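You operate a simulated robot arm through the tools that you are given. There is no shell and no other tool. Be economical: measure what you need, move in short steps, check, and stop when the job is done.

You are at the controls of a simulated two-armed robot. One attempt, no reset.

Task
Hold the black paddle down, draw the orange bar to the groove, then clamp the green and yellow bars.
Fine: switch the drive off first; the web stays on the orange bar.

Only the result counts: the job must be done as asked and must still hold three seconds after the hand-in. Knocking over, shifting, dropping, spilling or breaking anything else fails it.

Robot
Two 7-joint arms with two-finger parallel grippers on one trunk, on a base that drives. Base frame: it is fixed to the floor where the robot stands at the start and does not move with it; the origin is under the middle of the robot, x ahead of it, y to its left, z up. Lengths are in mm, angles in degrees, forces in N, time in s.
The left shoulder is at the start at [70, 133, 978], the right one opposite. With the tool pointing down near the work surface each hand reaches from about 100 to 620 mm from the robot's upright axis, wherever it stands, measured 20 degrees to its own side. Places, roughly: black button [800, -200, 1300]; black sensor [600, -600, 800]; blue bar button [600, -200, 600]; blue knob [600, -600, 800]; blue ring button [500, -600, 600]; green air lever [700, 0, 700]; green bleed button [700, 100, 800]; green clamp bar [900, -600, 1000]; green dial [700, -400, 1500]; green hand wheel [700, 0, 600]; green latch [500, -700, 1300]; red pin of the swing roller [700, -900, 800]; selector switch [700, -300, 1400]; swing roller [700, -1000, 700]; white button [800, -200, 1400]; yellow air lever [800, 300, 700]. Payload 1.57 kg a hand.
Tool frame (each hand has its own): the origin (TCP) lies between the finger pads and is the grasp point; the fingertips stand 30 mm ahead of it; z points along the fingers, y is the line along which they close. The gripper opens to 80 mm. The fingers are 17 mm wide and 12 mm thick; the gripper's body (40 by 82 mm) begins 80 mm behind the TCP.
Orientation is that of the tool frame in the base frame, as [roll, pitch, yaw] about the fixed x, y, z axes, in that order (R = Rz(yaw) Ry(pitch) Rx(roll)). With the fingers straight down and closing along the base's y, the tool's x points along the base's -x, its y along +y and its z along -z.

Tools
- The arms move only by the tool servo_tool. It takes "left_targets", "right_targets" or both (then of equal length, played together; a hand with none holds still); each is one flat list of numbers, 7 for each row, row after row: the shift along the base's x, y, z in mm, then the turn, a rotation vector about the base's x, y, z in degrees, then the finger opening in mm, from 0 to 80. In form: [dx, dy, dz, wx, wy, wz, fingers, dx, dy, dz, wx, wy, wz, fingers, ...]. A call has 1 to 8 rows; each row is the pose to reach, as a shift and turn from the pose commanded when the call began. Each row takes 0.2 s and may step no farther than 50 mm and 8.6 degrees from the row before; otherwise, or with a gripper value out of range, the whole call is refused. Where a pose cannot be reached the arm comes as near as it can. A force on the tool above 60 N (or 10 N above the force at the start of the call, whichever is more), or a blocked arm, ends the call early, and 0.2 s more pass. Each finger travels about 153 mm/s and halts on what it meets, pressing with about 27 N; the grip force reading is that of the motor and also rises with nothing between the fingers. The clock runs only during rows and for 0.2 s after the last one: add rows that repeat a pose to give the fingers time. It gives the time, the measured TCP pose, the force on the tool (base axes), the opening and the grip force at its end, in the units of the frame above (readings bear some noise), with the torque about the TCP (base axes, N m) and any sound that the robot's microphone picked up.
- Cameras (640 x 400 px; columns grow to the right, rows downward): "scene" is now at [131.9, -40.3, 1218.7]; the picture's right is [-0.35, -0.94, 0.00], its down [-0.26, 0.10, -0.96] and it looks along [0.90, -0.34, -0.28] (base axes); focal length 219 px, centre (320, 200). "left" rides on the left gripper at [72, 7, -122] in its tool frame; the picture's right is [-0.09, 1.00, 0.00], its down [-0.84, -0.08, -0.54] and it looks along [-0.54, -0.05, 0.84] (tool axes); focal length 238 px, centre (320, 200). "right" rides on the right gripper at [72, -7, -122] in its tool frame; the picture's right is [0.09, 1.00, 0.00], its down [-0.84, 0.08, -0.54] and it looks along [-0.54, 0.05, 0.84] (tool axes); focal length 238 px, centre (320, 200). There is no depth. A picture from a camera that has moved, and an enlarged one, comes with that camera's place and axes in the base frame and with its lens. The place of the scene camera against the robot may be out by one fixed shift of up to 25 mm in any direction.
- capture(camera): a new picture of that camera. It takes no simulated time.
- slide_trunk(by): slides the trunk up (or, below 0, down) by that many mm; the arms and the scene camera ride with it, the base frame stays. It gives what a move gives, with no picture.
- roll_base(legs): drives the robot by 1 to 6 legs, each [ahead, left, turn to the left] in mm, mm and degrees, along the robot's own axes; the way and the turn of a leg run together, so that a leg with both is an arc; at most 1500 mm and 180 degrees a leg. The arms and the cameras ride along, it lands a little off, and it stops where it bumps. It gives what a move gives.
- pan_tilt(pan, tilt): turns the head with the scene camera to pan (to the left, within 86 degrees either way) and tilt (down, from -29 to 69), counted from straight ahead of the robot. It gives what a move gives.
- close_up(camera, box): a new picture of the part [left, top, right, bottom] of that camera's present view, enlarged. It takes no simulated time.
- close_job(): hands the job in; it is judged then, once.

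Work in short steps. Places have to be worked out from the pictures, the camera data and where the tool is seen: move nearer, look again, correct. Check each grasp and each placing, and mend what went wrong. You have 120 turns and 92 pictures in all, those below and enlarged ones among them. Open the grippers and draw the arms clear of the work before you hand the job in, unless the task says otherwise; then end with one line.

The tools are called after "Call:" by a JSON object that holds its "method" and its "body". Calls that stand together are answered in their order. servo_tool: Moves the arms, as the interface text tells. Its arguments: {"type":"object","properties":{"left_targets":{"type":"array"},"right_targets":{"type":"array"}},"required":[]} The other tools are called the same way: slide_trunk (by) slides the trunk up or down; roll_base (legs) drives the base; pan_tilt (pan, tilt) turns the head that bears the scene camera; capture (camera) takes a picture; close_up (camera, box) takes an enlarged picture of a part of a camera's view; close_job () hands the job in.

At the start:

```text
clock: 0.0
left_tcp_pos: [542.7, 47.8, 999.4]
left_tool_rot: [179.9, 0.1, 180.0]
left_force: [0.1, 0.3, 0.1]
left_torque: [0.01, 0.05, 0.0]
left_grip_width: 79.9
left_grip_force: 0.0
right_tcp_pos: [383.3, -385.9, 998.9]
right_tool_rot: [-180.0, 0.0, -180.0]
right_force: [-0.5, 0.3, 0.0]
right_torque: [0.02, -0.02, 0.01]
right_grip_width: 80.1
right_grip_force: 0.2
trunk travel left (down, up): [-551.0, 389.0]
robot x, y, heading: [2.5, -2.3, 0.2]
head pan, tilt: [-20.6, 16.3]
```

scene: 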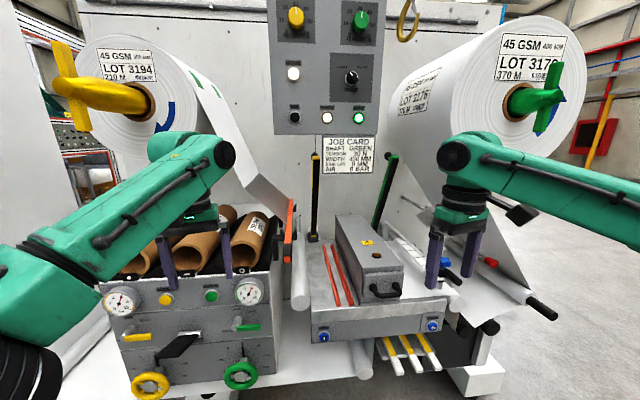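
right: 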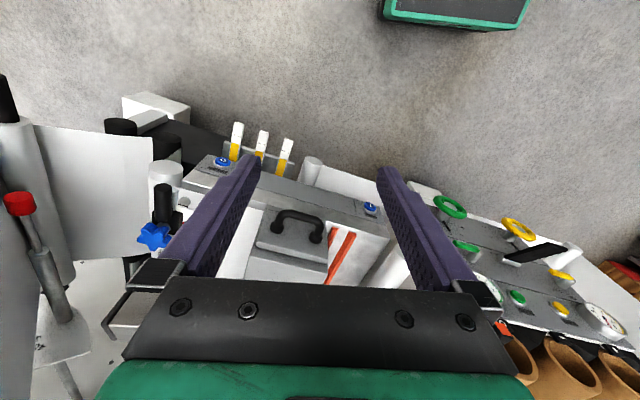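
left: 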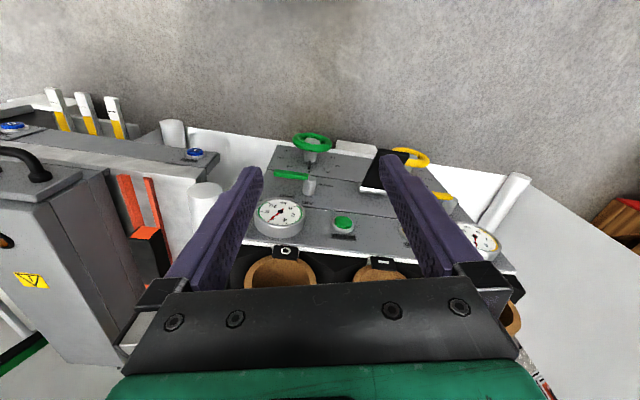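

I'll begin by looking closely at the panel and the work area.

Call:
{"method": "close_up", "body": {"camera": "scene", "box": [260, 0, 400, 180]}}

Call:
{"method": "close_up", "body": {"camera": "scene", "box": [220, 140, 480, 360]}}

Call:
{"method": "close_up", "body": {"camera": "scene", "box": [90, 200, 310, 400]}}

```text
2.22 times, centred on (330, 90) of scene
camera zoom: at [131.9, -40.3, 1218.7], right [-0.35, -0.94, 0.0], down [-0.26, 0.1, -0.96], along [0.9, -0.34, -0.28], focal length 486 px, centre (298, 444)
```

zoom: 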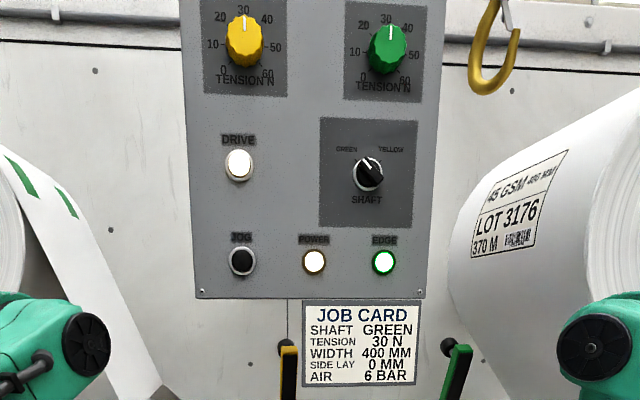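

```text
1.82 times, centred on (350, 250) of scene
camera zoom: at [131.9, -40.3, 1218.7], right [-0.35, -0.94, 0.0], down [-0.26, 0.1, -0.96], along [0.9, -0.34, -0.28], focal length 398 px, centre (266, 109)
```

zoom: 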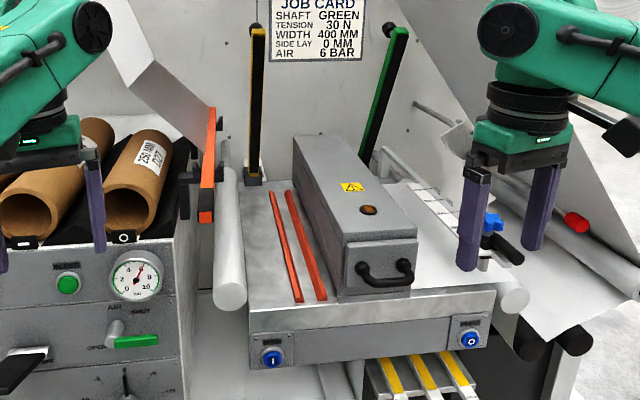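

```text
2.00 times, centred on (200, 300) of scene
camera zoom: at [131.9, -40.3, 1218.7], right [-0.35, -0.94, 0.0], down [-0.26, 0.1, -0.96], along [0.9, -0.34, -0.28], focal length 438 px, centre (560, 0)
```

zoom: 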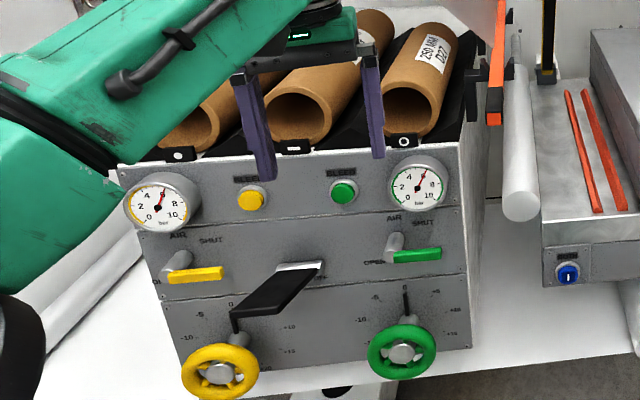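

The orange bar is partly hidden. I'll enlarge the hand cameras on it.

Call:
{"method": "close_up", "body": {"camera": "left", "box": [0, 80, 260, 280]}}

Call:
{"method": "close_up", "body": {"camera": "right", "box": [200, 130, 600, 380]}}

```text
2.00 times, centred on (130, 180) of left
camera zoom: at [470.7, 55.3, 1121.1], right [0.09, 1.0, 0.0], down [0.84, -0.08, 0.54], along [0.54, -0.05, -0.84], focal length 477 px, centre (700, 240)
```

zoom: 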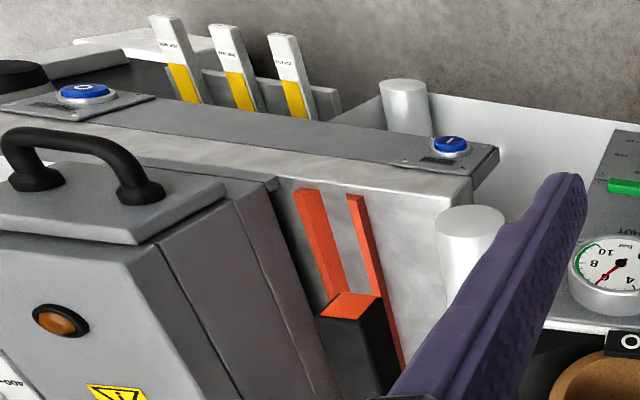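

```text
1.60 times, centred on (400, 255) of right
camera zoom: at [311.7, -392.2, 1120.3], right [-0.09, 1.0, 0.0], down [0.84, 0.08, 0.54], along [0.54, 0.05, -0.84], focal length 381 px, centre (192, 112)
```

zoom: 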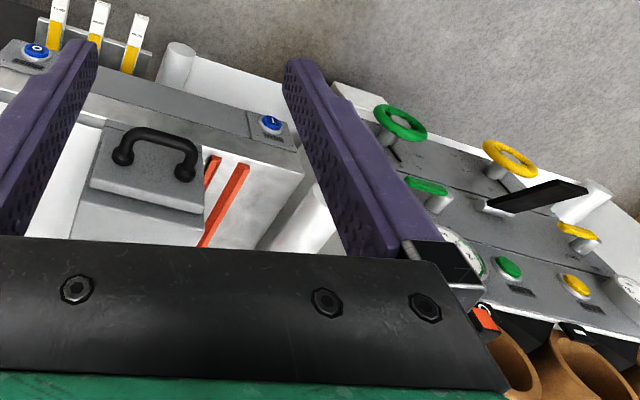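

Left view shows the orange bar's near end (orange top, black body) hanging left of the table. Drive first: I'll raise the trunk so the right hand can reach the DRIVE button, and start turning the right tool to point forward.

Call:
{"method": "slide_trunk", "body": {"by": 300}}

Call:
{"method": "capture", "body": {"camera": "scene"}}

Call:
{"method": "capture", "body": {"camera": "left"}}

```text
clock: 3.0
left_tcp_pos: [542.5, 48.9, 1298.7]
left_tool_rot: [-180.0, 0.0, 180.0]
left_force: [0.3, -0.1, 0.6]
left_torque: [-0.01, -0.02, 0.02]
left_grip_width: 79.9
left_grip_force: 0.1
right_tcp_pos: [385.6, -386.2, 1301.0]
right_tool_rot: [179.9, 0.0, 180.0]
right_force: [0.2, -1.6, -0.9]
right_torque: [0.0, -0.01, 0.01]
right_grip_width: 79.8
right_grip_force: 0.0
trunk travel left (down, up): [-851.0, 89.0]
robot x, y, heading: [-0.8, 3.1, -0.1]
head pan, tilt: [-20.6, 16.3]
```

```text
83 pictures are left
camera scene: at [132.0, -40.4, 1518.7], right [-0.35, -0.94, 0.0], down [-0.26, 0.1, -0.96], along [0.9, -0.34, -0.28], focal length 219 px, centre (320, 200)
```

scene: 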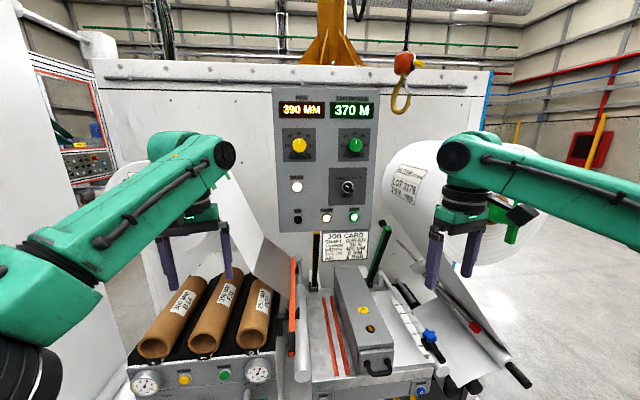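

```text
82 pictures are left
camera left: at [470.8, 55.2, 1421.0], right [0.09, 1.0, 0.0], down [0.84, -0.08, 0.54], along [0.54, -0.05, -0.84], focal length 238 px, centre (320, 200)
```

left: 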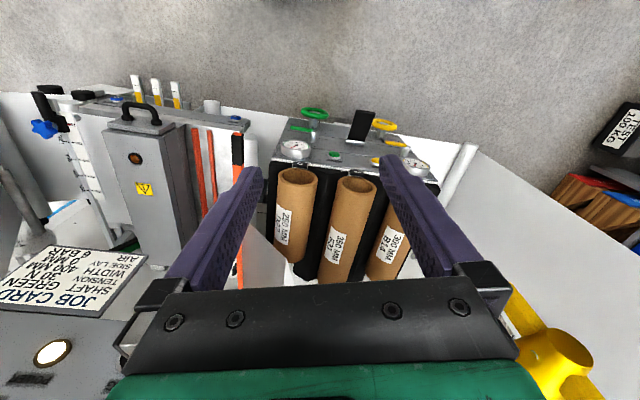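

Triangulating the two scene views: DRIVE button ≈ [748,-200,1375]. I rotate the right tool to point forward (+x) and move towards it with fingers closed.

Call:
{"method": "servo_tool", "body": {"right_targets": [10, 20, 10, 0, -8, 0, 40, 20, 40, 20, 0, -16, 0, 0, 30, 60, 30, 0, -24, 0, 0, 40, 80, 40, 0, -32, 0, 0, 60, 100, 50, 0, -40, 0, 0, 80, 120, 60, 0, -48, 0, 0, 100, 150, 70, 0, -56, 0, 0, 120, 180, 74, 0, -64, 0, 0]}}

Call:
{"method": "servo_tool", "body": {"right_targets": [10, 2, 0, 0, -8, 0, 0, 20, 4, 0, 0, -16, 0, 0, 40, 4, 0, 0, -24, 0, 0, 60, 4, 0, 0, -26, 0, 0, 60, 4, 0, 0, -26, 0, 0]}}

Call:
{"method": "capture", "body": {"camera": "scene"}}

Call:
{"method": "capture", "body": {"camera": "right"}}

```text
clock: 4.8
left_tcp_pos: [543.5, 49.8, 1299.6]
left_tool_rot: [-179.9, 0.0, -180.0]
left_force: [0.5, 0.4, -0.1]
left_torque: [0.0, 0.04, 0.03]
left_grip_width: 80.0
left_grip_force: 0.0
right_tcp_pos: [505.5, -202.2, 1371.4]
right_tool_rot: [-179.9, 64.0, -179.8]
right_force: [0.0, 0.4, -0.5]
right_torque: [-0.04, 0.01, -0.01]
right_grip_width: 0.1
right_grip_force: 21.6
trunk travel left (down, up): [-851.0, 89.0]
robot x, y, heading: [2.4, -0.3, -0.2]
head pan, tilt: [-20.6, 16.3]
```

```text
clock: 6.0
left_tcp_pos: [541.7, 48.4, 1300.4]
left_tool_rot: [180.0, -0.1, -180.0]
left_force: [-0.3, 0.2, 0.2]
left_torque: [0.01, -0.01, -0.02]
left_grip_width: 79.8
left_grip_force: 0.0
right_tcp_pos: [564.4, -201.5, 1373.8]
right_tool_rot: [42.1, 89.8, 42.2]
right_force: [-0.2, 0.3, -0.3]
right_torque: [0.02, 0.0, 0.0]
right_grip_width: 0.0
right_grip_force: 21.5
trunk travel left (down, up): [-851.0, 89.0]
robot x, y, heading: [-0.1, -1.8, 0.2]
head pan, tilt: [-20.6, 16.3]
```

```text
81 pictures are left
camera scene: at [131.4, -40.1, 1518.8], right [-0.35, -0.94, 0.0], down [-0.26, 0.1, -0.96], along [0.9, -0.34, -0.28], focal length 219 px, centre (320, 200)
```

scene: 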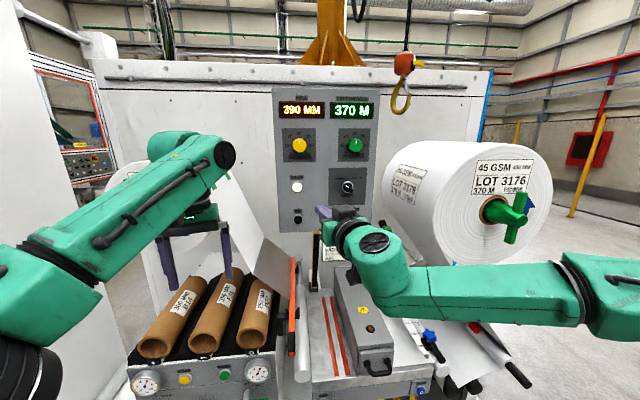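

```text
80 pictures are left
camera right: at [442.1, -208.1, 1300.5], right [0.0, 1.0, -0.09], down [-0.54, 0.08, 0.84], along [0.84, 0.05, 0.54], focal length 238 px, centre (320, 200)
```

right: 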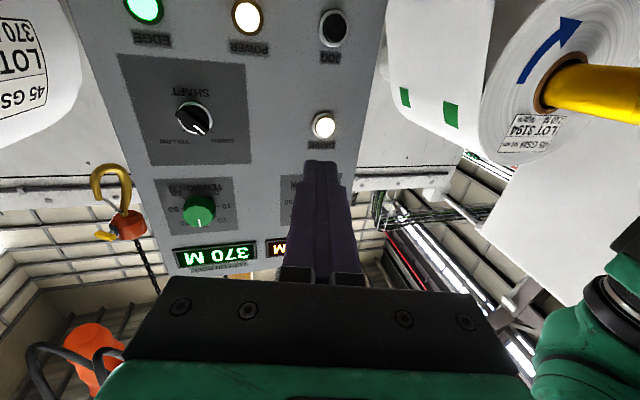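

The right-hand camera puts the DRIVE button near [~755,-196,1385]. I'll approach to 25 mm short and look again.

Call:
{"method": "servo_tool", "body": {"right_targets": [30, 5, 11, 0, 0, 0, 0, 70, 5, 11, 0, 0, 0, 0, 110, 5, 11, 0, 0, 0, 0, 125, 5, 11, 0, 0, 0, 0]}}

Call:
{"method": "capture", "body": {"camera": "right"}}

```text
clock: 7.0
left_tcp_pos: [542.5, 48.6, 1299.7]
left_tool_rot: [180.0, 0.0, 180.0]
left_force: [0.1, 0.4, 0.9]
left_torque: [0.0, -0.01, 0.04]
left_grip_width: 80.2
left_grip_force: 0.1
right_tcp_pos: [690.9, -197.0, 1384.5]
right_tool_rot: [142.3, 89.9, 142.5]
right_force: [0.0, -0.2, 0.5]
right_torque: [-0.02, -0.02, -0.02]
right_grip_width: 0.1
right_grip_force: 21.4
trunk travel left (down, up): [-851.0, 89.0]
robot x, y, heading: [-0.6, 0.0, -0.1]
head pan, tilt: [-20.6, 16.3]
```

```text
79 pictures are left
camera right: at [568.1, -203.0, 1310.5], right [0.0, 1.0, -0.09], down [-0.54, 0.08, 0.84], along [0.84, 0.05, 0.54], focal length 238 px, centre (320, 200)
```

right: 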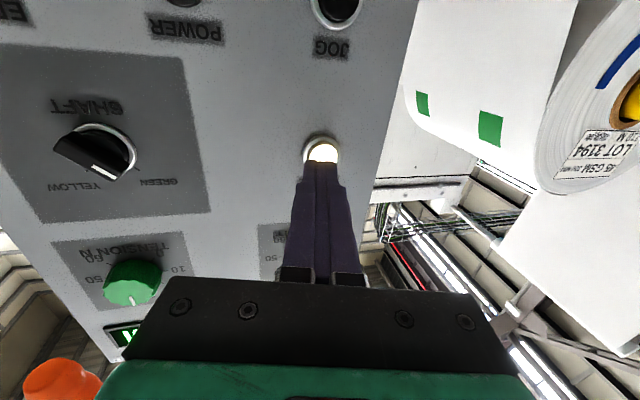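

Refined: button face about x≈775–788, z≈1391, y≈-195. I push forward in small rows until force shows.

Call:
{"method": "servo_tool", "body": {"right_targets": [20, 2, 7, 0, 0, 0, 0, 35, 2, 7, 0, 0, 0, 0, 40, 2, 7, 0, 0, 0, 0, 45, 2, 7, 0, 0, 0, 0, 50, 2, 7, 0, 0, 0, 0, 54, 2, 7, 0, 0, 0, 0]}}

Call:
{"method": "capture", "body": {"camera": "right"}}

```text
clock: 8.4
left_tcp_pos: [531.9, 46.6, 1304.1]
left_tool_rot: [179.9, 0.6, -180.0]
left_force: [-0.3, -1.0, -0.2]
left_torque: [0.0, 0.0, 0.02]
left_grip_width: 80.0
left_grip_force: 0.1
right_tcp_pos: [731.4, -195.3, 1395.4]
right_tool_rot: [6.4, 89.8, 6.5]
right_force: [-32.6, 0.7, -18.9]
right_torque: [0.2, 0.7, -0.26]
right_grip_width: 0.1
right_grip_force: 20.5
trunk travel left (down, up): [-851.0, 89.0]
robot x, y, heading: [-1.4, 5.0, -0.1]
head pan, tilt: [-20.6, 16.3]
heard: click
```

```text
78 pictures are left
camera right: at [609.6, -201.9, 1321.2], right [0.0, 1.0, -0.09], down [-0.55, 0.08, 0.83], along [0.84, 0.05, 0.54], focal length 238 px, centre (320, 200)
```

right: 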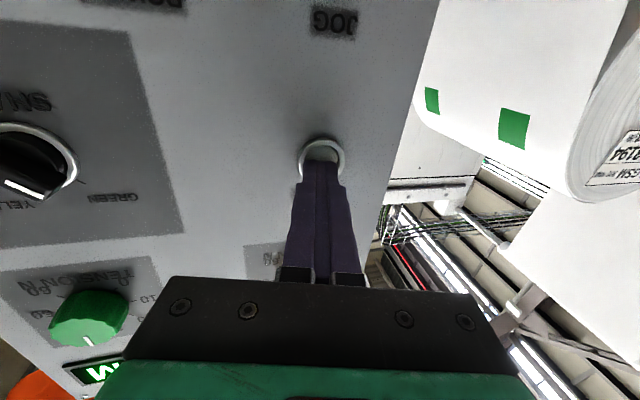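

Click heard and the DRIVE lamp has gone dark. I retract straight back and verify.

Call:
{"method": "servo_tool", "body": {"right_targets": [-30, 0, 0, 0, 0, 0, 0, -80, 0, 0, 0, 0, 0, 0, -130, 0, 0, 0, 0, 0, 0, -180, 0, 0, 0, 0, 0, 0]}}

Call:
{"method": "capture", "body": {"camera": "right"}}

```text
clock: 9.4
left_tcp_pos: [541.4, 48.1, 1299.9]
left_tool_rot: [180.0, 0.0, -180.0]
left_force: [0.3, -0.4, -1.1]
left_torque: [0.01, 0.03, -0.02]
left_grip_width: 80.1
left_grip_force: 0.0
right_tcp_pos: [560.5, -195.4, 1390.0]
right_tool_rot: [14.6, 89.9, 14.5]
right_force: [0.3, 1.0, 0.7]
right_torque: [-0.03, 0.03, -0.01]
right_grip_width: 0.0
right_grip_force: 21.4
trunk travel left (down, up): [-851.0, 89.0]
robot x, y, heading: [0.1, -1.1, -0.2]
head pan, tilt: [-20.6, 16.3]
```

```text
77 pictures are left
camera right: at [439.3, -201.8, 1317.7], right [0.0, 1.0, -0.09], down [-0.54, 0.08, 0.84], along [0.84, 0.05, 0.54], focal length 238 px, centre (320, 200)
```

right: 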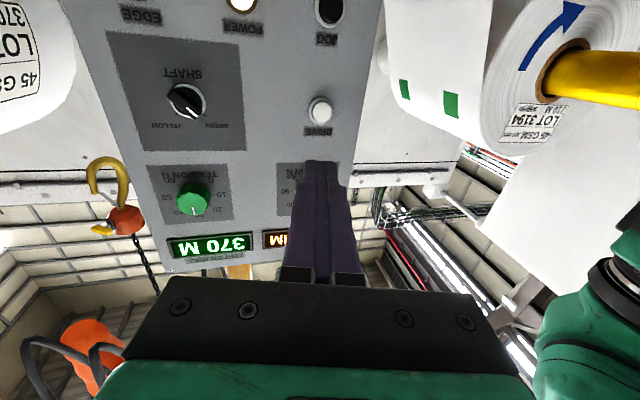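

Drive is off (lamp dark). Scene estimates appear biased by about [+20,+5,+18]. I turn the right tool back down and park it right, and shift the left hand aside, to view the bar and table.

Call:
{"method": "servo_tool", "body": {"right_targets": [-20, -20, 0, 0, 8, 0, 0, -40, -40, 0, 0, 16, 0, 0, -60, -70, 0, 0, 24, 0, 0, -80, -100, 0, 0, 32, 0, 0, -90, -130, 0, 0, 40, 0, 0, -100, -160, 0, 0, 48, 0, 0, -110, -180, 0, 0, 56, 0, 0, -120, -200, 0, 0, 64, 0, 0], "left_targets": [-20, 20, 0, 0, 0, 0, 80, -40, 40, 0, 0, 0, 0, 80, -60, 60, 0, 0, 0, 0, 80, -80, 80, 0, 0, 0, 0, 80, -100, 100, 0, 0, 0, 0, 80, -120, 120, 0, 0, 0, 0, 80, -140, 150, 0, 0, 0, 80, -160, 170, 0, 0, 0, 0, 80]}}

Call:
{"method": "servo_tool", "body": {"right_targets": [0, -5, 0, 0, 8, 0, 0, 0, -10, 0, 0, 16, 0, 0, 0, -15, 0, 0, 24, 0, 0, 0, -20, 0, 0, 26, 0, 0]}}

Call:
{"method": "pan_tilt", "body": {"pan": -15, "tilt": 40}}

Call:
{"method": "capture", "body": {"camera": "scene"}}

```text
refused: targets must hold 7 numbers for each row
```

```text
clock: 10.4
left_tcp_pos: [543.0, 48.8, 1299.2]
left_tool_rot: [180.0, 0.0, -179.9]
left_force: [-0.5, 0.9, 0.5]
left_torque: [0.01, 0.01, -0.04]
left_grip_width: 79.9
left_grip_force: 0.1
right_tcp_pos: [563.6, -214.2, 1390.9]
right_tool_rot: [180.0, 64.0, 180.0]
right_force: [0.2, -0.7, -0.9]
right_torque: [0.0, 0.0, -0.02]
right_grip_width: 0.1
right_grip_force: 21.8
trunk travel left (down, up): [-851.0, 89.0]
robot x, y, heading: [-4.3, 0.7, -0.2]
head pan, tilt: [-20.6, 16.3]
```

```text
clock: 11.3
left_tcp_pos: [542.1, 48.5, 1299.8]
left_tool_rot: [180.0, -0.1, 180.0]
left_force: [0.9, -0.1, -0.5]
left_torque: [0.01, -0.02, 0.04]
left_grip_width: 80.0
left_grip_force: 0.0
right_tcp_pos: [563.5, -214.2, 1391.2]
right_tool_rot: [-180.0, 63.9, -180.0]
right_force: [-0.2, -0.6, -0.1]
right_torque: [0.02, 0.0, 0.0]
right_grip_width: 0.3
right_grip_force: 21.0
trunk travel left (down, up): [-851.0, 89.0]
robot x, y, heading: [-3.5, -1.4, 0.0]
head pan, tilt: [-15.0, 40.0]
```

```text
76 pictures are left
camera scene: at [126.6, -29.5, 1481.4], right [-0.26, -0.97, 0.0], down [-0.62, 0.17, -0.77], along [0.74, -0.2, -0.64], focal length 219 px, centre (320, 200)
```

scene: 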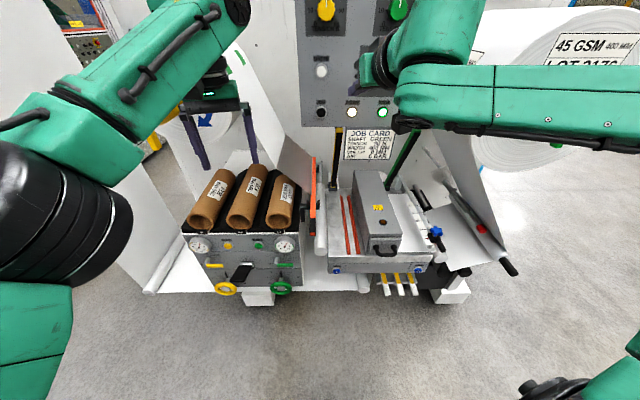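

One row had a missing number. I'll finish the right-hand turn and put it over the table's left side so its camera sees bar and table.

Call:
{"method": "servo_tool", "body": {"right_targets": [-20, 0, 0, 0, 8, 0, 0, -40, 0, 0, 0, 16, 0, 0, -60, 0, 0, 0, 24, 0, 0, -80, 0, 0, 0, 32, 0, 0, -90, 0, -10, 0, 40, 0, 0, -100, 0, -20, 0, 48, 0, 0, -110, 0, -30, 0, 56, 0, 0, -120, 0, -40, 0, 64, 0, 0], "left_targets": [-20, 20, 0, 0, 0, 0, 80, -40, 40, 0, 0, 0, 0, 80, -60, 60, 0, 0, 0, 0, 80, -80, 80, 0, 0, 0, 0, 80, -100, 100, 0, 0, 0, 0, 80, -120, 120, 0, 0, 0, 0, 80, -140, 150, 0, 0, 0, 0, 80, -160, 170, 0, 0, 0, 0, 80]}}

Call:
{"method": "capture", "body": {"camera": "right"}}

Call:
{"method": "capture", "body": {"camera": "left"}}

```text
clock: 13.1
left_tcp_pos: [380.5, 222.2, 1298.5]
left_tool_rot: [-180.0, 0.0, 180.0]
left_force: [0.2, 0.1, -0.6]
left_torque: [-0.05, 0.0, 0.02]
left_grip_width: 79.9
left_grip_force: 0.1
right_tcp_pos: [441.2, -214.0, 1350.7]
right_tool_rot: [-180.0, -0.1, -179.9]
right_force: [-0.6, 0.6, -0.1]
right_torque: [-0.02, 0.02, 0.0]
right_grip_width: 0.0
right_grip_force: 20.9
trunk travel left (down, up): [-851.0, 89.0]
robot x, y, heading: [1.1, 0.1, 0.0]
head pan, tilt: [-15.0, 40.0]
```

```text
75 pictures are left
camera right: at [370.4, -219.8, 1472.2], right [-0.09, 1.0, 0.0], down [0.84, 0.08, 0.54], along [0.54, 0.05, -0.84], focal length 238 px, centre (320, 200)
```

right: 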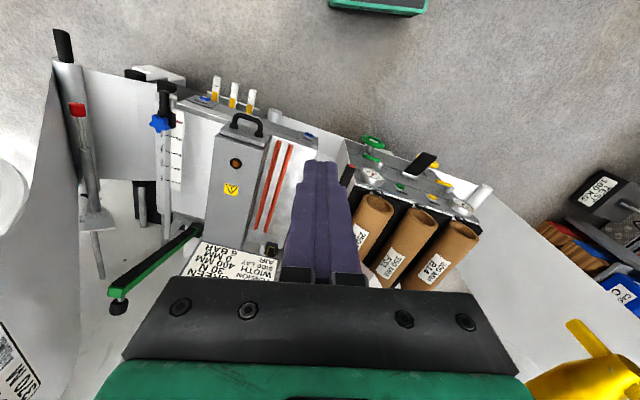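

```text
74 pictures are left
camera left: at [309.9, 228.4, 1420.3], right [0.09, 1.0, 0.0], down [0.84, -0.08, 0.54], along [0.54, -0.05, -0.84], focal length 238 px, centre (320, 200)
```

left: 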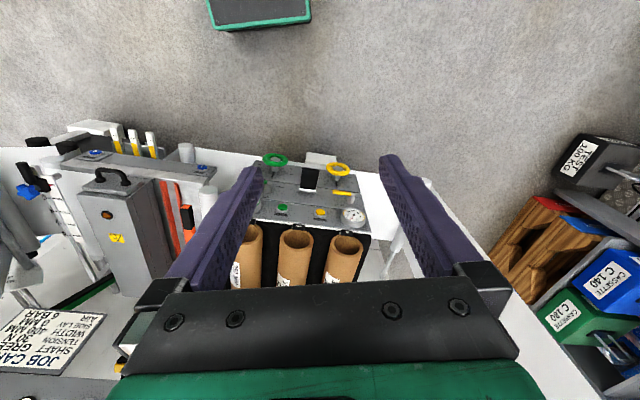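

The bar is hidden behind the closed fingers. I open the right gripper and move lower to look between the fingers at bar, groove and clamp pivots.

Call:
{"method": "servo_tool", "body": {"right_targets": [10, 10, -40, 0, 0, 0, 80, 20, 20, -80, 0, 0, 0, 80, 30, 30, -110, 0, 0, 0, 80, 40, 30, -140, 0, 0, 0, 80, 50, 30, -160, 0, 0, 0, 80]}}

Call:
{"method": "capture", "body": {"camera": "right"}}

Call:
{"method": "close_up", "body": {"camera": "scene", "box": [160, 120, 520, 320]}}

```text
clock: 14.3
left_tcp_pos: [384.0, 218.9, 1299.2]
left_tool_rot: [-180.0, -0.1, 180.0]
left_force: [0.6, 0.2, 0.6]
left_torque: [-0.04, -0.01, 0.01]
left_grip_width: 80.0
left_grip_force: 0.1
right_tcp_pos: [495.1, -184.8, 1189.6]
right_tool_rot: [180.0, -0.1, -180.0]
right_force: [0.8, 0.1, -0.3]
right_torque: [0.02, 0.01, 0.01]
right_grip_width: 79.8
right_grip_force: 0.0
trunk travel left (down, up): [-851.0, 89.0]
robot x, y, heading: [-1.3, 0.3, -0.3]
head pan, tilt: [-15.0, 40.0]
```

```text
73 pictures are left
camera right: at [422.8, -191.9, 1310.5], right [-0.09, 1.0, 0.0], down [0.84, 0.08, 0.54], along [0.54, 0.05, -0.84], focal length 238 px, centre (320, 200)
```

right: 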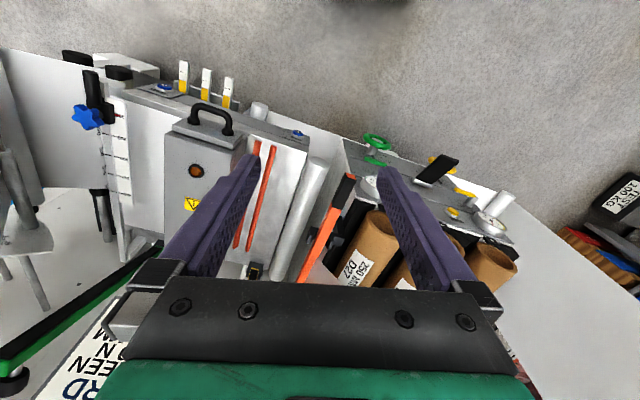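

```text
1.78 times, centred on (340, 220) of scene
camera zoom: at [128.0, -29.4, 1481.2], right [-0.26, -0.97, 0.0], down [-0.62, 0.17, -0.77], along [0.74, -0.2, -0.64], focal length 389 px, centre (284, 164)
```

zoom: 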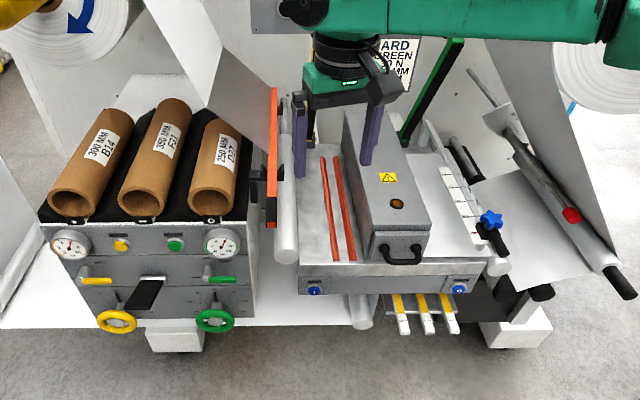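

Now zooming on the bar and the roller/table edge from the right camera.

Call:
{"method": "close_up", "body": {"camera": "right", "box": [220, 110, 390, 290]}}

Call:
{"method": "close_up", "body": {"camera": "scene", "box": [260, 140, 400, 280]}}

```text
2.22 times, centred on (305, 200) of right
camera zoom: at [422.8, -191.9, 1310.5], right [-0.09, 1.0, 0.0], down [0.84, 0.08, 0.54], along [0.54, 0.05, -0.84], focal length 530 px, centre (353, 200)
```

zoom: 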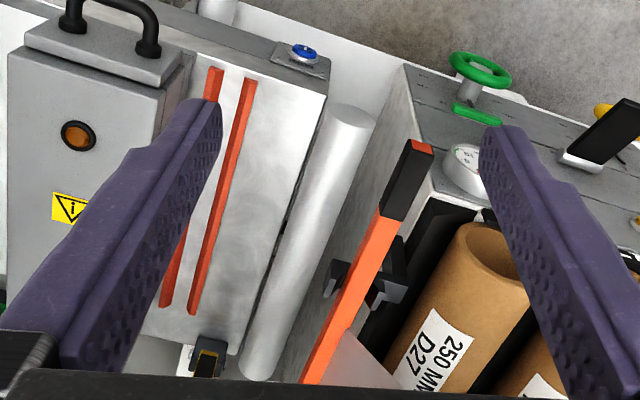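

```text
2.86 times, centred on (330, 210) of scene
camera zoom: at [128.0, -29.4, 1481.2], right [-0.26, -0.97, 0.0], down [-0.62, 0.17, -0.77], along [0.74, -0.2, -0.64], focal length 625 px, centre (291, 171)
```

zoom: 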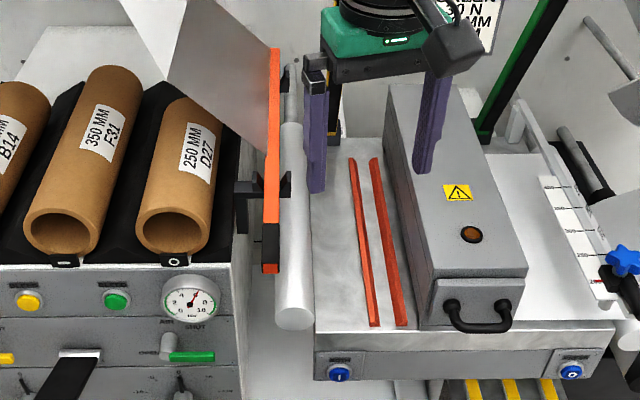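

Triangulated: bar's near end ≈[604,-123,946] with a ~60 mm black handle, the bar running about 14° clockwise from +x (machine is yawed); paddle ≈[680,160,707]; the groove is between the two orange rails. I pull the right hand back/up, then drive ~150 mm ahead and lower the trunk.

Call:
{"method": "servo_tool", "body": {"right_targets": [-20, -20, 40, 0, 0, 0, 80, -40, -40, 80, 0, 0, 0, 80, -60, -60, 120, 0, 0, 0, 80, -80, -80, 150, 0, 0, 0, 80, -100, -80, 170, 0, 0, 0, 80]}}

Call:
{"method": "roll_base", "body": {"legs": [[150, -40, 0]]}}

Call:
{"method": "slide_trunk", "body": {"by": -280}}

Call:
{"method": "capture", "body": {"camera": "left"}}

Call:
{"method": "capture", "body": {"camera": "right"}}

Call:
{"method": "capture", "body": {"camera": "scene"}}

```text
clock: 15.5
left_tcp_pos: [380.7, 219.9, 1300.1]
left_tool_rot: [-180.0, 0.1, -180.0]
left_force: [-0.2, -0.2, 0.2]
left_torque: [0.01, -0.02, 0.0]
left_grip_width: 79.9
left_grip_force: 0.0
right_tcp_pos: [391.1, -265.6, 1362.6]
right_tool_rot: [179.9, 0.0, -180.0]
right_force: [-0.1, 0.7, -0.3]
right_torque: [0.03, -0.01, 0.01]
right_grip_width: 79.8
right_grip_force: 0.0
trunk travel left (down, up): [-851.0, 89.0]
robot x, y, heading: [-1.5, -1.9, 0.1]
head pan, tilt: [-15.0, 40.0]
```

```text
clock: 16.9
left_tcp_pos: [531.2, 180.1, 1300.0]
left_tool_rot: [-179.9, 0.3, -179.9]
left_force: [-0.5, 0.7, 0.1]
left_torque: [0.0, -0.04, -0.01]
left_grip_width: 80.0
left_grip_force: 0.0
right_tcp_pos: [541.8, -303.2, 1363.2]
right_tool_rot: [-179.9, 0.1, 180.0]
right_force: [-0.9, -0.3, -0.3]
right_torque: [-0.01, -0.03, -0.01]
right_grip_width: 79.9
right_grip_force: 0.1
trunk travel left (down, up): [-851.0, 89.0]
robot x, y, heading: [150.4, -42.7, 0.1]
head pan, tilt: [-15.0, 40.0]
```

```text
clock: 19.7
left_tcp_pos: [535.0, 179.1, 1019.2]
left_tool_rot: [-179.9, 0.0, 179.9]
left_force: [-0.1, 0.0, -0.5]
left_torque: [-0.01, 0.01, 0.06]
left_grip_width: 80.0
left_grip_force: 0.0
right_tcp_pos: [545.3, -304.4, 1081.9]
right_tool_rot: [-180.0, 0.1, 180.0]
right_force: [1.0, 0.2, 0.8]
right_torque: [-0.02, 0.01, -0.02]
right_grip_width: 80.2
right_grip_force: 0.1
trunk travel left (down, up): [-571.0, 369.0]
robot x, y, heading: [155.0, -38.2, -0.1]
head pan, tilt: [-15.0, 40.0]
```

```text
69 pictures are left
camera left: at [462.6, 186.5, 1140.7], right [0.09, 1.0, 0.0], down [0.84, -0.08, 0.54], along [0.54, -0.05, -0.84], focal length 238 px, centre (320, 200)
```

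left: 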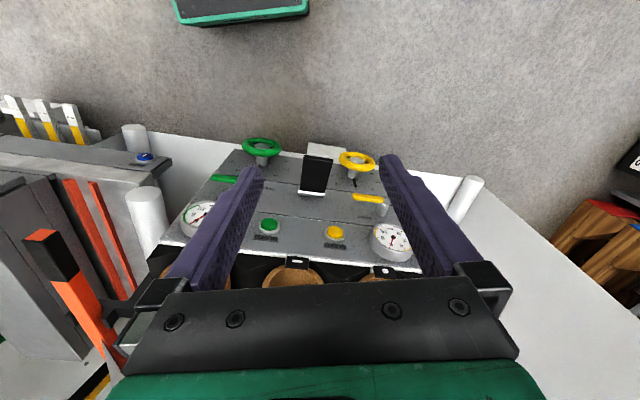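

```text
68 pictures are left
camera right: at [473.7, -311.1, 1202.9], right [-0.09, 1.0, 0.0], down [0.84, 0.08, 0.54], along [0.54, 0.05, -0.84], focal length 238 px, centre (320, 200)
```

right: 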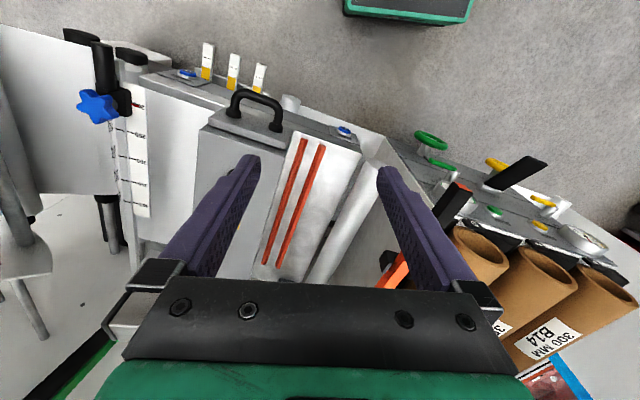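

```text
67 pictures are left
camera scene: at [278.7, -69.3, 1201.3], right [-0.26, -0.97, 0.0], down [-0.62, 0.17, -0.77], along [0.74, -0.2, -0.64], focal length 219 px, centre (320, 200)
```

scene: 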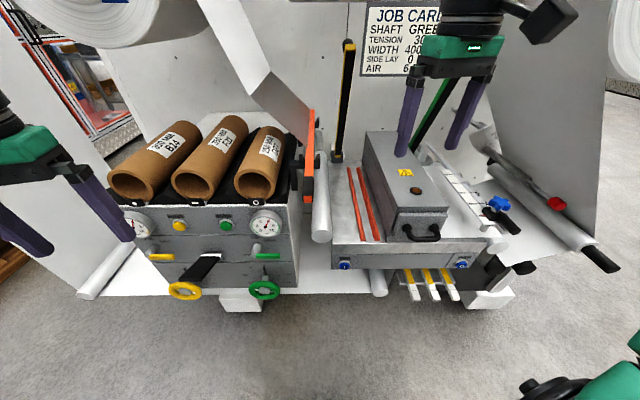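

Triangulation gives: paddle from hinge [727,146,694] up to tip [634,169,737]; bar near end [604,-123,948]; groove line from [640,-311] to [983,-395] at z≈734. I must check whether the bar's far end clears the yellow upright, so zoom there.

Call:
{"method": "close_up", "body": {"camera": "scene", "box": [270, 20, 430, 180]}}

Call:
{"method": "close_up", "body": {"camera": "scene", "box": [280, 100, 480, 280]}}

```text
2.50 times, centred on (350, 100) of scene
camera zoom: at [278.7, -69.3, 1201.3], right [-0.26, -0.97, 0.0], down [-0.62, 0.17, -0.77], along [0.74, -0.2, -0.64], focal length 547 px, centre (245, 450)
```

zoom: 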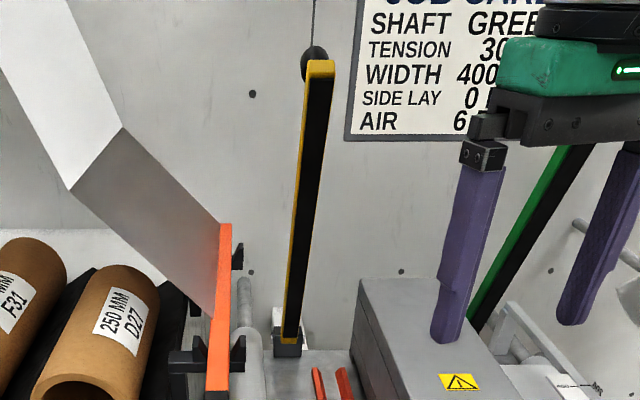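

```text
2.22 times, centred on (380, 190) of scene
camera zoom: at [278.7, -69.3, 1201.3], right [-0.26, -0.97, 0.0], down [-0.62, 0.17, -0.77], along [0.74, -0.2, -0.64], focal length 486 px, centre (187, 222)
```

zoom: 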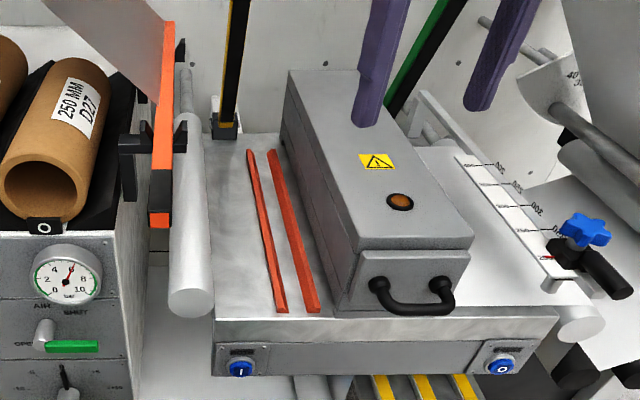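

Yellow upright actually leans ~30° toward me (base ≈[1115,-363,730], knob ≈[884,-297,1173]), so the bar must pass low, over the roller and under the yellow bar. I'll bring the left hand closed above the paddle tip and pitch the right camera forward to measure the far area.

Call:
{"method": "servo_tool", "body": {"left_targets": [20, -2, -40, 0, 0, 0, 40, 45, -5, -80, 0, 0, 0, 0, 70, -8, -120, 0, 0, 0, 0, 95, -10, -160, 0, 0, 0, 0, 108, -12, -200, 0, 0, 0, 0, 108, -12, -215, 0, 0, 0, 0], "right_targets": [5, 20, 0, 0, -8, 0, 80, 10, 40, 0, 0, -16, 0, 80, 15, 60, -5, 0, -24, 0, 80, 15, 70, -10, 0, -30, 0, 80, 15, 75, -20, 0, -30, 0, 80, 15, 75, -20, 0, -30, 0, 80]}}

Call:
{"method": "capture", "body": {"camera": "right"}}

Call:
{"method": "capture", "body": {"camera": "left"}}

```text
clock: 21.1
left_tcp_pos: [640.6, 167.9, 802.7]
left_tool_rot: [179.9, 0.0, -179.8]
left_force: [0.0, 0.6, 0.6]
left_torque: [-0.02, -0.02, 0.01]
left_grip_width: 0.0
left_grip_force: 21.0
right_tcp_pos: [560.4, -229.3, 1061.9]
right_tool_rot: [-180.0, 30.0, -179.9]
right_force: [0.1, 1.0, 0.3]
right_torque: [0.03, 0.0, -0.02]
right_grip_width: 79.8
right_grip_force: 0.1
trunk travel left (down, up): [-571.0, 369.0]
robot x, y, heading: [151.4, -40.3, -0.2]
head pan, tilt: [-15.0, 40.0]
```

```text
64 pictures are left
camera right: at [437.0, -236.4, 1129.9], right [-0.08, 1.0, -0.05], down [0.45, 0.08, 0.89], along [0.89, 0.05, -0.46], focal length 238 px, centre (320, 200)
```

right: 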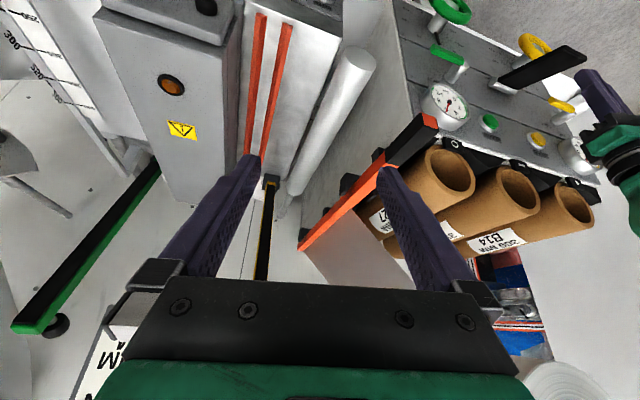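

```text
63 pictures are left
camera left: at [568.9, 175.2, 923.5], right [0.09, 1.0, 0.0], down [0.84, -0.08, 0.54], along [0.54, -0.05, -0.84], focal length 238 px, centre (320, 200)
```

left: 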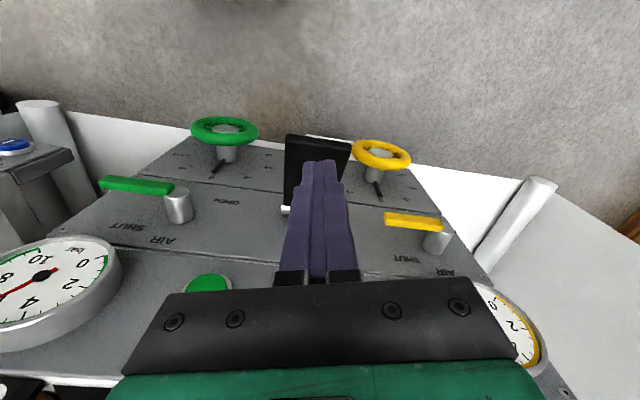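

Good view of the far area; zooming in on it.

Call:
{"method": "close_up", "body": {"camera": "right", "box": [220, 60, 460, 290]}}

```text
1.74 times, centred on (340, 175) of right
camera zoom: at [437.0, -236.4, 1129.9], right [-0.08, 1.0, -0.05], down [0.45, 0.08, 0.89], along [0.89, 0.05, -0.46], focal length 414 px, centre (285, 244)
```

zoom: 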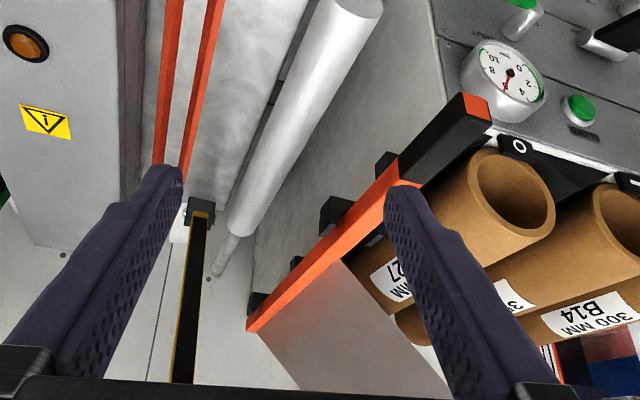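

Roller top ≈773, yellow pivot ≈[1084,-357], bar length ≈500; plan: carry the bar over the roller at z≈790 pulled ~45 mm toward me to pass under yellow, then set it in the groove. First, press the paddle down with the left hand in small rows.

Call:
{"method": "servo_tool", "body": {"left_targets": [0, 0, -20, 0, 0, 0, 0, 0, 0, -35, 0, 0, 0, 0, 0, 0, -45, 0, 0, 0, 0, 0, 0, -55, 0, 0, 0, 0, 0, 0, -60, 0, 0, 0, 0]}}

Call:
{"method": "capture", "body": {"camera": "left"}}

```text
clock: 22.3
left_tcp_pos: [641.5, 169.0, 744.7]
left_tool_rot: [179.9, 0.1, -180.0]
left_force: [-2.3, 0.4, 4.8]
left_torque: [0.06, 0.09, 0.03]
left_grip_width: 0.1
left_grip_force: 21.1
right_tcp_pos: [559.5, -229.9, 1061.9]
right_tool_rot: [180.0, 30.2, 179.9]
right_force: [0.1, 0.2, 0.4]
right_torque: [-0.02, 0.01, 0.0]
right_grip_width: 79.9
right_grip_force: 0.2
trunk travel left (down, up): [-571.0, 369.0]
robot x, y, heading: [153.4, -41.3, 0.0]
head pan, tilt: [-15.0, 40.0]
```

```text
61 pictures are left
camera left: at [570.2, 174.8, 865.8], right [0.09, 1.0, 0.0], down [0.84, -0.08, 0.54], along [0.54, -0.05, -0.84], focal length 238 px, centre (320, 200)
```

left: 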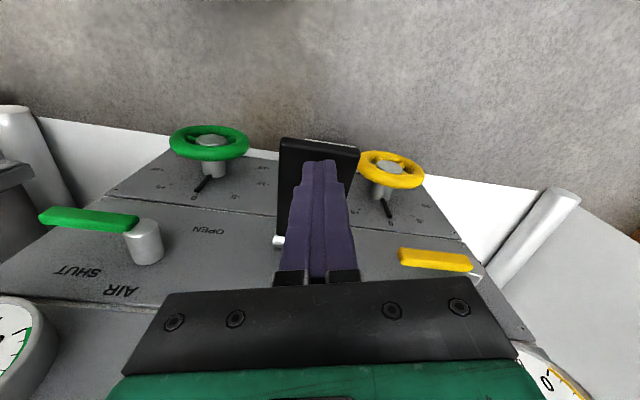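

Contact with spring force ~5 N. I continue down to find the paddle's stop.

Call:
{"method": "servo_tool", "body": {"left_targets": [0, 0, -8, 0, 0, 0, 0, 0, 0, -16, 0, 0, 0, 0, 0, 0, -24, 0, 0, 0, 0, 0, 0, -32, 0, 0, 0, 0, 0, 0, -40, 0, 0, 0, 0, 0, 0, -48, 0, 0, 0, 0]}}

Call:
{"method": "close_up", "body": {"camera": "scene", "box": [100, 180, 320, 320]}}

```text
clock: 23.7
left_tcp_pos: [642.1, 168.1, 703.4]
left_tool_rot: [179.8, 0.9, -179.9]
left_force: [-7.0, 3.0, 41.4]
left_torque: [-0.17, -0.15, 0.03]
left_grip_width: 0.0
left_grip_force: 21.0
right_tcp_pos: [553.7, -232.2, 1064.8]
right_tool_rot: [179.8, 30.4, 180.0]
right_force: [-0.3, 0.2, -0.3]
right_torque: [0.02, 0.02, 0.01]
right_grip_width: 80.0
right_grip_force: 0.1
trunk travel left (down, up): [-571.0, 369.0]
robot x, y, heading: [153.6, -38.4, 0.2]
head pan, tilt: [-15.0, 40.0]
```

```text
2.86 times, centred on (210, 250) of scene
camera zoom: at [271.8, -71.2, 1202.8], right [-0.26, -0.97, 0.0], down [-0.62, 0.17, -0.77], along [0.74, -0.2, -0.64], focal length 625 px, centre (634, 57)
```

zoom: 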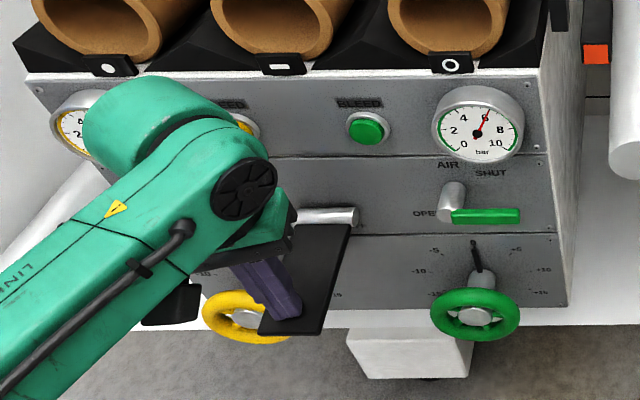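

Paddle is at its stop with 41 N. I ease it 3 mm, and bring the right tool upright and over the handle.

Call:
{"method": "servo_tool", "body": {"left_targets": [0, 0, 3, 0, 0, 0, 0, 0, 0, 3, 0, 0, 0, 0, 0, 0, 3, 0, 0, 0, 0, 0, 0, 3, 0, 0, 0, 0], "right_targets": [15, 25, 0, 0, 8, 0, 60, 30, 50, 0, 0, 16, 0, 50, 50, 75, 0, 0, 24, 0, 50, 75, 98, 0, 0, 30, 0, 50]}}

Call:
{"method": "servo_tool", "body": {"right_targets": [0, 0, -10, 0, 0, -7, 50, 0, 0, -20, 0, 0, -14, 50, 0, 0, -30, 0, 0, -14, 50]}}

Call:
{"method": "capture", "body": {"camera": "right"}}

```text
clock: 24.7
left_tcp_pos: [642.5, 167.7, 704.4]
left_tool_rot: [-180.0, 0.6, -179.9]
left_force: [4.2, 6.4, 37.5]
left_torque: [-0.07, -0.44, -0.03]
left_grip_width: 0.0
left_grip_force: 21.3
right_tcp_pos: [597.1, -169.4, 1045.4]
right_tool_rot: [179.8, 0.4, 179.9]
right_force: [-0.1, -0.4, -0.4]
right_torque: [0.02, -0.01, 0.01]
right_grip_width: 49.8
right_grip_force: 0.1
right hand out of reach, approached as far as the arm can: row 3, 4
trunk travel left (down, up): [-571.0, 369.0]
robot x, y, heading: [153.0, -39.7, 0.1]
head pan, tilt: [-15.0, 40.0]
```

```text
clock: 25.5
left_tcp_pos: [641.2, 168.4, 703.8]
left_tool_rot: [179.9, 0.6, -179.9]
left_force: [3.6, 7.3, 37.0]
left_torque: [0.0, -0.37, 0.08]
left_grip_width: 0.0
left_grip_force: 21.0
right_tcp_pos: [597.4, -168.7, 1013.1]
right_tool_rot: [179.8, 0.3, 165.8]
right_force: [0.4, -0.6, 0.3]
right_torque: [-0.02, 0.01, 0.0]
right_grip_width: 50.2
right_grip_force: 0.0
trunk travel left (down, up): [-571.0, 369.0]
robot x, y, heading: [153.2, -35.8, -0.1]
head pan, tilt: [-15.0, 40.0]
```

```text
59 pictures are left
camera right: at [525.5, -157.0, 1134.4], right [0.15, 0.99, 0.0], down [0.83, -0.13, 0.55], along [0.54, -0.08, -0.84], focal length 238 px, centre (320, 200)
```

right: 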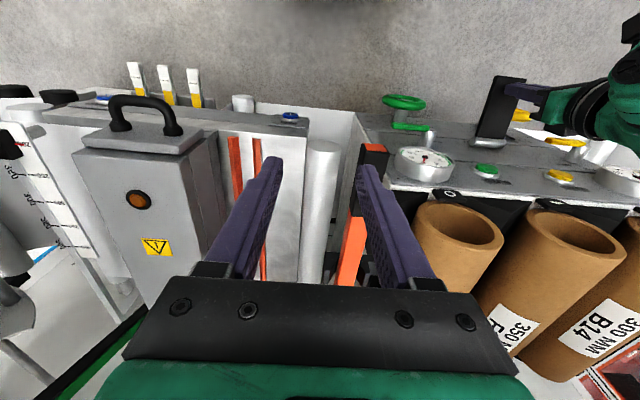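

The reach was limited at the height; I try again lower: toward the handle at z≈985.

Call:
{"method": "servo_tool", "body": {"right_targets": [15, 15, -15, 0, 0, 0, 50, 30, 30, -25, 0, 0, 0, 50, 38, 37, -28, 0, 0, 0, 50]}}

Call:
{"method": "capture", "body": {"camera": "right"}}

```text
clock: 26.3
left_tcp_pos: [641.3, 167.6, 703.0]
left_tool_rot: [180.0, 0.6, -179.9]
left_force: [2.7, 8.4, 37.1]
left_torque: [-0.04, -0.37, 0.07]
left_grip_width: 0.0
left_grip_force: 20.9
right_tcp_pos: [613.6, -155.3, 997.3]
right_tool_rot: [179.7, 0.3, 165.8]
right_force: [0.2, -1.2, 0.2]
right_torque: [-0.02, -0.01, 0.0]
right_grip_width: 49.9
right_grip_force: 0.1
right hand out of reach, approached as far as the arm can: row 1, 2, 3
trunk travel left (down, up): [-571.0, 369.0]
robot x, y, heading: [153.3, -36.9, 0.1]
head pan, tilt: [-15.0, 40.0]
```

```text
58 pictures are left
camera right: at [540.1, -144.3, 1117.7], right [0.15, 0.99, 0.0], down [0.83, -0.13, 0.55], along [0.54, -0.08, -0.84], focal length 238 px, centre (320, 200)
```

right: 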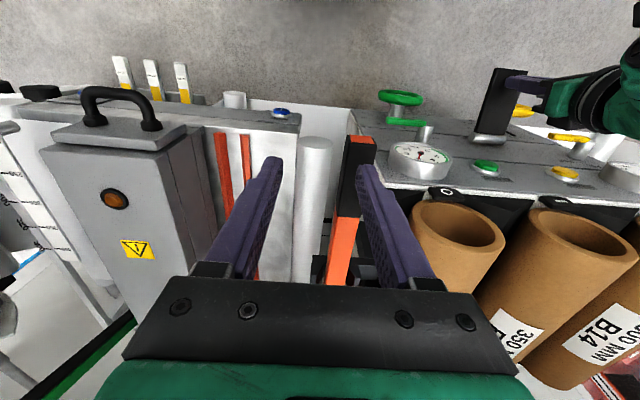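

Still short. I look at the arm's posture in the scene camera.

Call:
{"method": "capture", "body": {"camera": "scene"}}

```text
57 pictures are left
camera scene: at [273.3, -70.5, 1202.0], right [-0.26, -0.97, 0.0], down [-0.62, 0.17, -0.77], along [0.74, -0.2, -0.64], focal length 219 px, centre (320, 200)
```

scene: 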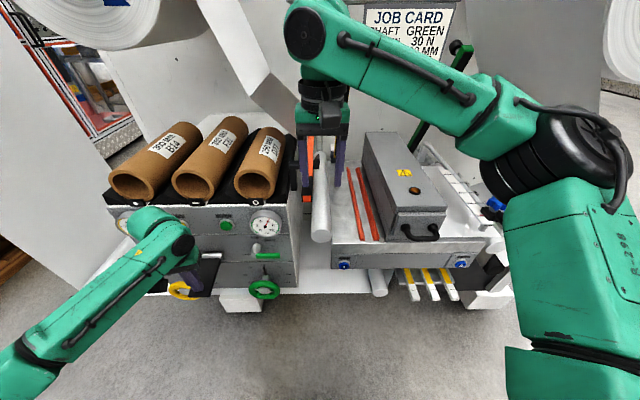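

The elbow is bent, so a wrist limit is what binds. I'll lift off the paddle, retract both hands a bit and shift the base left/ahead so the bar lies more to the right arm's side.

Call:
{"method": "servo_tool", "body": {"left_targets": [0, 0, 40, 0, 0, 0, 0, -20, 0, 80, 0, 0, 0, 0, -60, -20, 100, 0, 0, 0, 0, -80, -40, 100, 0, 0, 0, 0], "right_targets": [-20, -40, 20, 0, 0, 0, 50, -40, -80, 40, 0, 0, 0, 50, -60, -120, 50, 0, 0, 0, 50, -80, -150, 50, 0, 0, 0, 50]}}

Call:
{"method": "roll_base", "body": {"legs": [[50, 90, 0]]}}

Call:
{"method": "servo_tool", "body": {"right_targets": [10, 20, -10, 0, 0, 0, 50, 20, 40, -30, 0, 0, 0, 50, 30, 60, -40, 0, 0, 0, 50, 40, 70, -50, 0, 0, 0, 50, 50, 80, -50, 0, 0, 0, 50]}}

```text
clock: 27.3
left_tcp_pos: [561.1, 127.9, 799.2]
left_tool_rot: [179.9, 0.0, -179.9]
left_force: [-0.2, -0.9, 1.1]
left_torque: [0.04, 0.04, 0.01]
left_grip_width: 0.2
left_grip_force: 22.1
right_tcp_pos: [536.6, -307.9, 1047.6]
right_tool_rot: [179.8, 0.0, 166.2]
right_force: [0.2, -0.3, -0.2]
right_torque: [0.05, 0.01, 0.04]
right_grip_width: 50.1
right_grip_force: 0.2
trunk travel left (down, up): [-571.0, 369.0]
robot x, y, heading: [151.0, -38.8, 0.2]
head pan, tilt: [-15.0, 40.0]
```

```text
clock: 28.5
left_tcp_pos: [613.3, 217.6, 799.5]
left_tool_rot: [180.0, 0.1, -179.9]
left_force: [-0.2, 0.6, -0.1]
left_torque: [-0.01, 0.03, 0.02]
left_grip_width: 0.0
left_grip_force: 21.6
right_tcp_pos: [588.0, -216.5, 1047.7]
right_tool_rot: [180.0, 0.1, 166.2]
right_force: [-0.7, -0.5, -1.4]
right_torque: [-0.01, -0.02, 0.0]
right_grip_width: 50.0
right_grip_force: 0.0
trunk travel left (down, up): [-571.0, 369.0]
robot x, y, heading: [201.0, 52.9, 0.1]
head pan, tilt: [-15.0, 40.0]
```

```text
clock: 29.7
left_tcp_pos: [612.8, 218.2, 799.4]
left_tool_rot: [-180.0, 0.0, -179.9]
left_force: [-0.3, -0.4, -0.9]
left_torque: [0.0, 0.0, 0.04]
left_grip_width: 0.0
left_grip_force: 21.2
right_tcp_pos: [639.2, -136.7, 996.2]
right_tool_rot: [-179.9, 0.0, 166.1]
right_force: [-0.1, 0.4, 0.2]
right_torque: [-0.01, 0.0, 0.0]
right_grip_width: 50.1
right_grip_force: 0.1
trunk travel left (down, up): [-571.0, 369.0]
robot x, y, heading: [203.0, 47.6, 0.2]
head pan, tilt: [-15.0, 40.0]
```

Reached now. I check alignment over the handle with the right camera.

Call:
{"method": "capture", "body": {"camera": "right"}}

```text
56 pictures are left
camera right: at [567.8, -124.7, 1116.5], right [0.15, 0.99, 0.0], down [0.83, -0.13, 0.54], along [0.54, -0.08, -0.84], focal length 238 px, centre (320, 200)
```

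right: 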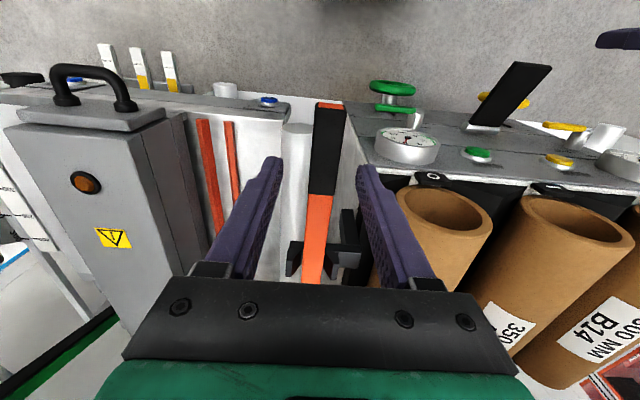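

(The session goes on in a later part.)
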